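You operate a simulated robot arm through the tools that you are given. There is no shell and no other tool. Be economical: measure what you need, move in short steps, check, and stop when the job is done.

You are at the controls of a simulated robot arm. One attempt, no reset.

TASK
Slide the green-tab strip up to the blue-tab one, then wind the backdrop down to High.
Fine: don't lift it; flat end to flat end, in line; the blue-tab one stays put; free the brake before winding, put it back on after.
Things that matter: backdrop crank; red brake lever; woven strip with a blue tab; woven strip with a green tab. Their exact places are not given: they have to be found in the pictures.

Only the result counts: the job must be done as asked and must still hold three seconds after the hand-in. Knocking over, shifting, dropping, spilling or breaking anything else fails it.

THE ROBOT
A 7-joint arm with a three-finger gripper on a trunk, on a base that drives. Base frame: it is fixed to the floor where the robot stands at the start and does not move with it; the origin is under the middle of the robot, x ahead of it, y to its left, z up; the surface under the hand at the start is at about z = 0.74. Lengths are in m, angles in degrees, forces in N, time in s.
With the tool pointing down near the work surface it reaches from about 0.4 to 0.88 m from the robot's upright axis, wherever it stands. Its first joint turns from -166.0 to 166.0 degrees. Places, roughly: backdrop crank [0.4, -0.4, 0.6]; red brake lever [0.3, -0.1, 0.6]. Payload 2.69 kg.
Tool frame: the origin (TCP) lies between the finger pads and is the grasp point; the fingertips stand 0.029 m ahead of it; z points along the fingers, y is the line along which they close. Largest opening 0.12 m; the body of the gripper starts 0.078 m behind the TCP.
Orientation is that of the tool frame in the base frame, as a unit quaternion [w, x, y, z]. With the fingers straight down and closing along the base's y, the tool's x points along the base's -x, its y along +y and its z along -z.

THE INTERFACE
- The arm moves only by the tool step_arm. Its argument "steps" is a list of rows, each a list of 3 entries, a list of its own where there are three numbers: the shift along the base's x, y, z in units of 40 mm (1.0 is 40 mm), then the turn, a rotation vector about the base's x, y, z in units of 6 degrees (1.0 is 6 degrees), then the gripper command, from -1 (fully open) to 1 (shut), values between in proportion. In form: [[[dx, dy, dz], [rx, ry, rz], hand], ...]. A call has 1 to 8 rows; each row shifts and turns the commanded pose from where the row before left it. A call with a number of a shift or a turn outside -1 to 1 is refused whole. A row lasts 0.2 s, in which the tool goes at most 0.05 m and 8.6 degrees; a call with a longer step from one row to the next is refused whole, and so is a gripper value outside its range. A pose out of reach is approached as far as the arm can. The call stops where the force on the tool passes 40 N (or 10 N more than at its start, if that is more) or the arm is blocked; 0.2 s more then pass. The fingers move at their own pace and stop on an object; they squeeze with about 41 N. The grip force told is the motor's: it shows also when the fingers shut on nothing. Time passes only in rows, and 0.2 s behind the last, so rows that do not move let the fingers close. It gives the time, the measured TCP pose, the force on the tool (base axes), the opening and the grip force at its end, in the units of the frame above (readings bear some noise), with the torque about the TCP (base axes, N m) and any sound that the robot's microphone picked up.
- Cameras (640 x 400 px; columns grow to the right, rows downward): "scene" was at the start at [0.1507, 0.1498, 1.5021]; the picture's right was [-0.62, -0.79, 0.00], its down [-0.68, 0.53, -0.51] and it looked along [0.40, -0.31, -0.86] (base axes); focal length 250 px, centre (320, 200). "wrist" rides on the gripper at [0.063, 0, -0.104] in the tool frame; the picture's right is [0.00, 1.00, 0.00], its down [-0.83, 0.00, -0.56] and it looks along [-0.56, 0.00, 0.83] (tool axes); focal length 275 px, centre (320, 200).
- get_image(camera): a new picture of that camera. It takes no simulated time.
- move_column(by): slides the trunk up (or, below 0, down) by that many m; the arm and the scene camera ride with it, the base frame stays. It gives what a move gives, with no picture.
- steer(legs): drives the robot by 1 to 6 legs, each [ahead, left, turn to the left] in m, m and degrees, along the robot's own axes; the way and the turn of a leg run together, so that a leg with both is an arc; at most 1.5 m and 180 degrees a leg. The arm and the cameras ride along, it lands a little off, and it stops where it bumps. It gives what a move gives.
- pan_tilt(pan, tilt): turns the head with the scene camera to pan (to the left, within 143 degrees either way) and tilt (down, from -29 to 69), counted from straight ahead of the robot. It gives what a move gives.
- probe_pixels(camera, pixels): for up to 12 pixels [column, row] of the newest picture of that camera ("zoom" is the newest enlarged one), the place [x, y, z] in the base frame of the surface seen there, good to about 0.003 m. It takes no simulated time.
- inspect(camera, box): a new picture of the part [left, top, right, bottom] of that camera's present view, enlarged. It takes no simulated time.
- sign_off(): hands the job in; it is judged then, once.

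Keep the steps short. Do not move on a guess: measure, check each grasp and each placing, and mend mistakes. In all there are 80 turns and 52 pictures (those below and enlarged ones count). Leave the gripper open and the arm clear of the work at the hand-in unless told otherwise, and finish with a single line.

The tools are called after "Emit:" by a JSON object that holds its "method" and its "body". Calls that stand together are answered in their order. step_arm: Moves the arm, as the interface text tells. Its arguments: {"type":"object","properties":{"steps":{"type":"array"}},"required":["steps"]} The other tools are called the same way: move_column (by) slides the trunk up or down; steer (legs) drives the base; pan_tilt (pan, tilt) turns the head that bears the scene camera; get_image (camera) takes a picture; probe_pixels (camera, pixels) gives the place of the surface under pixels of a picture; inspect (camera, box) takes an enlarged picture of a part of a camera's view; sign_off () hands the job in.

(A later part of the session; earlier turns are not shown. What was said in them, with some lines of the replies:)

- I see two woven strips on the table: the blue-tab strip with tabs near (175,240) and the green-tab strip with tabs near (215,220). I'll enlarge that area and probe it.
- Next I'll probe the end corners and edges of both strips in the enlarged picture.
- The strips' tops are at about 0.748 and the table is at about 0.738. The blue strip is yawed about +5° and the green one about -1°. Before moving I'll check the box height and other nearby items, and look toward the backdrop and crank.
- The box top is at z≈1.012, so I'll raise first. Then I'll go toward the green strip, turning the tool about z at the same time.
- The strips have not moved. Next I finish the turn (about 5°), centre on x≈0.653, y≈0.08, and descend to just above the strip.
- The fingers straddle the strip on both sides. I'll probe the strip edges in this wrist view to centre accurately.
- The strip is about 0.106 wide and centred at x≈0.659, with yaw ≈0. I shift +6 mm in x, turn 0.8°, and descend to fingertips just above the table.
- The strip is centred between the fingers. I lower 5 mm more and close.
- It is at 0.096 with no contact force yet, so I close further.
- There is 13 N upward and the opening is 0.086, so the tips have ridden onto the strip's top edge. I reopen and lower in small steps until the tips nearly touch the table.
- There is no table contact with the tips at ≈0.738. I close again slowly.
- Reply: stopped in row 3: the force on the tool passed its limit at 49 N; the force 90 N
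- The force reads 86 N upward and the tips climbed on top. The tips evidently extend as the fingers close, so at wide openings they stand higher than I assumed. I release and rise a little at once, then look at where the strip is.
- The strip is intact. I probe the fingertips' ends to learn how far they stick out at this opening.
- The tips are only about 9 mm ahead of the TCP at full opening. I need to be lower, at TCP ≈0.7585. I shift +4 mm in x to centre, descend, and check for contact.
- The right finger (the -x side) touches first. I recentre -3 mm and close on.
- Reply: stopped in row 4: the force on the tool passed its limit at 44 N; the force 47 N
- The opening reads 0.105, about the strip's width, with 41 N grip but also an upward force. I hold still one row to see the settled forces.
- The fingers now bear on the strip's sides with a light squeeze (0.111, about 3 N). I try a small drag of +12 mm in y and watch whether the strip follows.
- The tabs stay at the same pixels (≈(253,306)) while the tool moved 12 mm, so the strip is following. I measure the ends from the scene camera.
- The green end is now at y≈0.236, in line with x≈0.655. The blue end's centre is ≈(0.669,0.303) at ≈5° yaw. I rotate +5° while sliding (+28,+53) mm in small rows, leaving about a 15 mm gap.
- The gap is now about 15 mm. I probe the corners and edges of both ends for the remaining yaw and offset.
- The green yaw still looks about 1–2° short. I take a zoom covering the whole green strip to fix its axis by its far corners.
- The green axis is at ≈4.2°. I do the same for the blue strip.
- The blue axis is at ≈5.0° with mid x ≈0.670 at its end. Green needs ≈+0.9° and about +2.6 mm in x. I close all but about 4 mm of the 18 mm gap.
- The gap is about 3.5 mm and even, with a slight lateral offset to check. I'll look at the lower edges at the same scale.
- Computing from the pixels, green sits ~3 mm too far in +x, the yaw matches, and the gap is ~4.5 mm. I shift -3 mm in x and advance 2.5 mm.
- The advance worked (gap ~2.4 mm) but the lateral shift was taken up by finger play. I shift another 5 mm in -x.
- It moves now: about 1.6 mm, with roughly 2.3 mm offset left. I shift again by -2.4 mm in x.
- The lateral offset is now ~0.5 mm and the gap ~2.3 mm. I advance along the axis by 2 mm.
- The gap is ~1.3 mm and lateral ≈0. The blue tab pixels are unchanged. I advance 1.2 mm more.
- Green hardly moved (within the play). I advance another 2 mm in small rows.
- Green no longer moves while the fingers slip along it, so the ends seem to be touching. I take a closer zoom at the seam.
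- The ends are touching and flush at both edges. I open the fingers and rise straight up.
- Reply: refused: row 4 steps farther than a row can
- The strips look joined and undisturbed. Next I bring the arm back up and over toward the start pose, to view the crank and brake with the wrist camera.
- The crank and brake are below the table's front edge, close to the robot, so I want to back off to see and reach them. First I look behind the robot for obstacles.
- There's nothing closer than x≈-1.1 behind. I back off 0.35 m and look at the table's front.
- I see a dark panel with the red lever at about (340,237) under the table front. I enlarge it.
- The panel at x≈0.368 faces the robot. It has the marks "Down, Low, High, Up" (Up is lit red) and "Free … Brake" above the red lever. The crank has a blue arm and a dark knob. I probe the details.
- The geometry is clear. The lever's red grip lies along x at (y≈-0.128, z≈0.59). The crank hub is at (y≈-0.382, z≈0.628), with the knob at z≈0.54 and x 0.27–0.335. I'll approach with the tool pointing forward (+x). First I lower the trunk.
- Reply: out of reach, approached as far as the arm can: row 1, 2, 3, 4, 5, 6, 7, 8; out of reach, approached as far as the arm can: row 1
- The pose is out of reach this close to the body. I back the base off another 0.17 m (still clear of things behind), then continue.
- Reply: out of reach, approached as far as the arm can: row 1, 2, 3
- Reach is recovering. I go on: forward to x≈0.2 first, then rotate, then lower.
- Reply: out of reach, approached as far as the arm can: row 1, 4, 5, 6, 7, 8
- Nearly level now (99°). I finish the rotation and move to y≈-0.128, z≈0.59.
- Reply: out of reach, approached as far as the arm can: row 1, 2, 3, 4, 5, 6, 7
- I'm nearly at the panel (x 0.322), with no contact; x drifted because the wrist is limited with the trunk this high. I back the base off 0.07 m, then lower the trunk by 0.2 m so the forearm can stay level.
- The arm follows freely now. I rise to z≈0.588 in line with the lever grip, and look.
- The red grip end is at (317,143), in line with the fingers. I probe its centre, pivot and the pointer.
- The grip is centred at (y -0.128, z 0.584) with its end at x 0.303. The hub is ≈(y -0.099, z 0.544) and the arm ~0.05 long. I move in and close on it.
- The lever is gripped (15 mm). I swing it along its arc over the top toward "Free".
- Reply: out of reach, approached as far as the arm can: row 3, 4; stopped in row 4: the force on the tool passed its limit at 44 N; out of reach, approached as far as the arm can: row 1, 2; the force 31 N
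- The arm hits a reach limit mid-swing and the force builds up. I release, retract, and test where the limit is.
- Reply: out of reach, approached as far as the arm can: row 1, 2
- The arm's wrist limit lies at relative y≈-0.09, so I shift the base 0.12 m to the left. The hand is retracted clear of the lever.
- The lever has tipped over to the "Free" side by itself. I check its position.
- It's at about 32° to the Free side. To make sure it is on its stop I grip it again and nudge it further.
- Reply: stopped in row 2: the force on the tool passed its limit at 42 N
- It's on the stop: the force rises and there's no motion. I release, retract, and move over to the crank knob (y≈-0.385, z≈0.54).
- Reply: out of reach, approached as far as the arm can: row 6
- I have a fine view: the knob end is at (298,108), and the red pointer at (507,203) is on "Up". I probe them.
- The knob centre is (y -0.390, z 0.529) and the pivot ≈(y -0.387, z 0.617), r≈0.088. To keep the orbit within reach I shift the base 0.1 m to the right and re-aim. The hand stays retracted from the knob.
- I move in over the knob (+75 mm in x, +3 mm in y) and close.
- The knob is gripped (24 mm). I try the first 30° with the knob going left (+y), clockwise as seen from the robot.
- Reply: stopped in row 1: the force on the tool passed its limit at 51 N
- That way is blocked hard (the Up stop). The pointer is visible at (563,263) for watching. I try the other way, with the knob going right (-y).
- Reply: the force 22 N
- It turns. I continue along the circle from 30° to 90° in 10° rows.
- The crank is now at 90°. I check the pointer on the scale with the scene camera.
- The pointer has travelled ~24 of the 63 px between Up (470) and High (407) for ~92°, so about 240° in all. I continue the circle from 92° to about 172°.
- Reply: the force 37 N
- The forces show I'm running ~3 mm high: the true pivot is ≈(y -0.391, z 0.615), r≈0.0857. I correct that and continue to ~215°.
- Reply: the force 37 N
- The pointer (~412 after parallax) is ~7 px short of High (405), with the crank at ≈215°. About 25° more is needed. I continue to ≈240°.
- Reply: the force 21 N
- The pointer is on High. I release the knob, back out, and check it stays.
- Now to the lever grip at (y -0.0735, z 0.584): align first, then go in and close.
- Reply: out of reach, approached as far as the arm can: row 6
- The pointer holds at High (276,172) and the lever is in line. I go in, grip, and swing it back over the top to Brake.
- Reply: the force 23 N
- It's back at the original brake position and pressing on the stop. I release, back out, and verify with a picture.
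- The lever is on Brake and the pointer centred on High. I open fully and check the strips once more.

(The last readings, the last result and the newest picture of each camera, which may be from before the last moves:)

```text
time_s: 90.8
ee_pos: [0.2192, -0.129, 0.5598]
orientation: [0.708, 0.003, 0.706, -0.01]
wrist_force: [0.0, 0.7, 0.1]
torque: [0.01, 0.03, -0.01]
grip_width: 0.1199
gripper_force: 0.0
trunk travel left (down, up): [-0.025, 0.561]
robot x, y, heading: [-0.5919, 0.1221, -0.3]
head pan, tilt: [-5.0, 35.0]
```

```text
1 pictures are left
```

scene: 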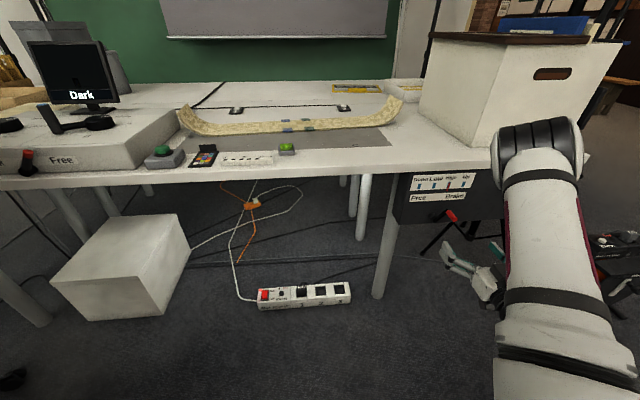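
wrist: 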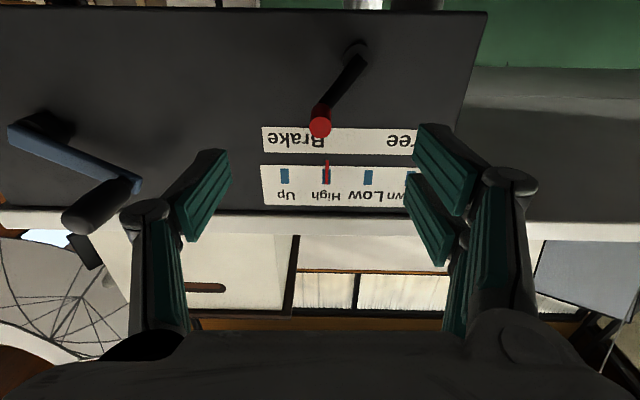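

The strips are joined, the backdrop is down at High, the brake is on and the hand is open and clear. I hand in.

Emit:
{"method": "sign_off", "body": {}}

```text
The job is handed in.
```

The green-tab strip lies end to end and in line with the blue-tab strip, the backdrop is wound down to High, the brake is back on, and the job is handed in.
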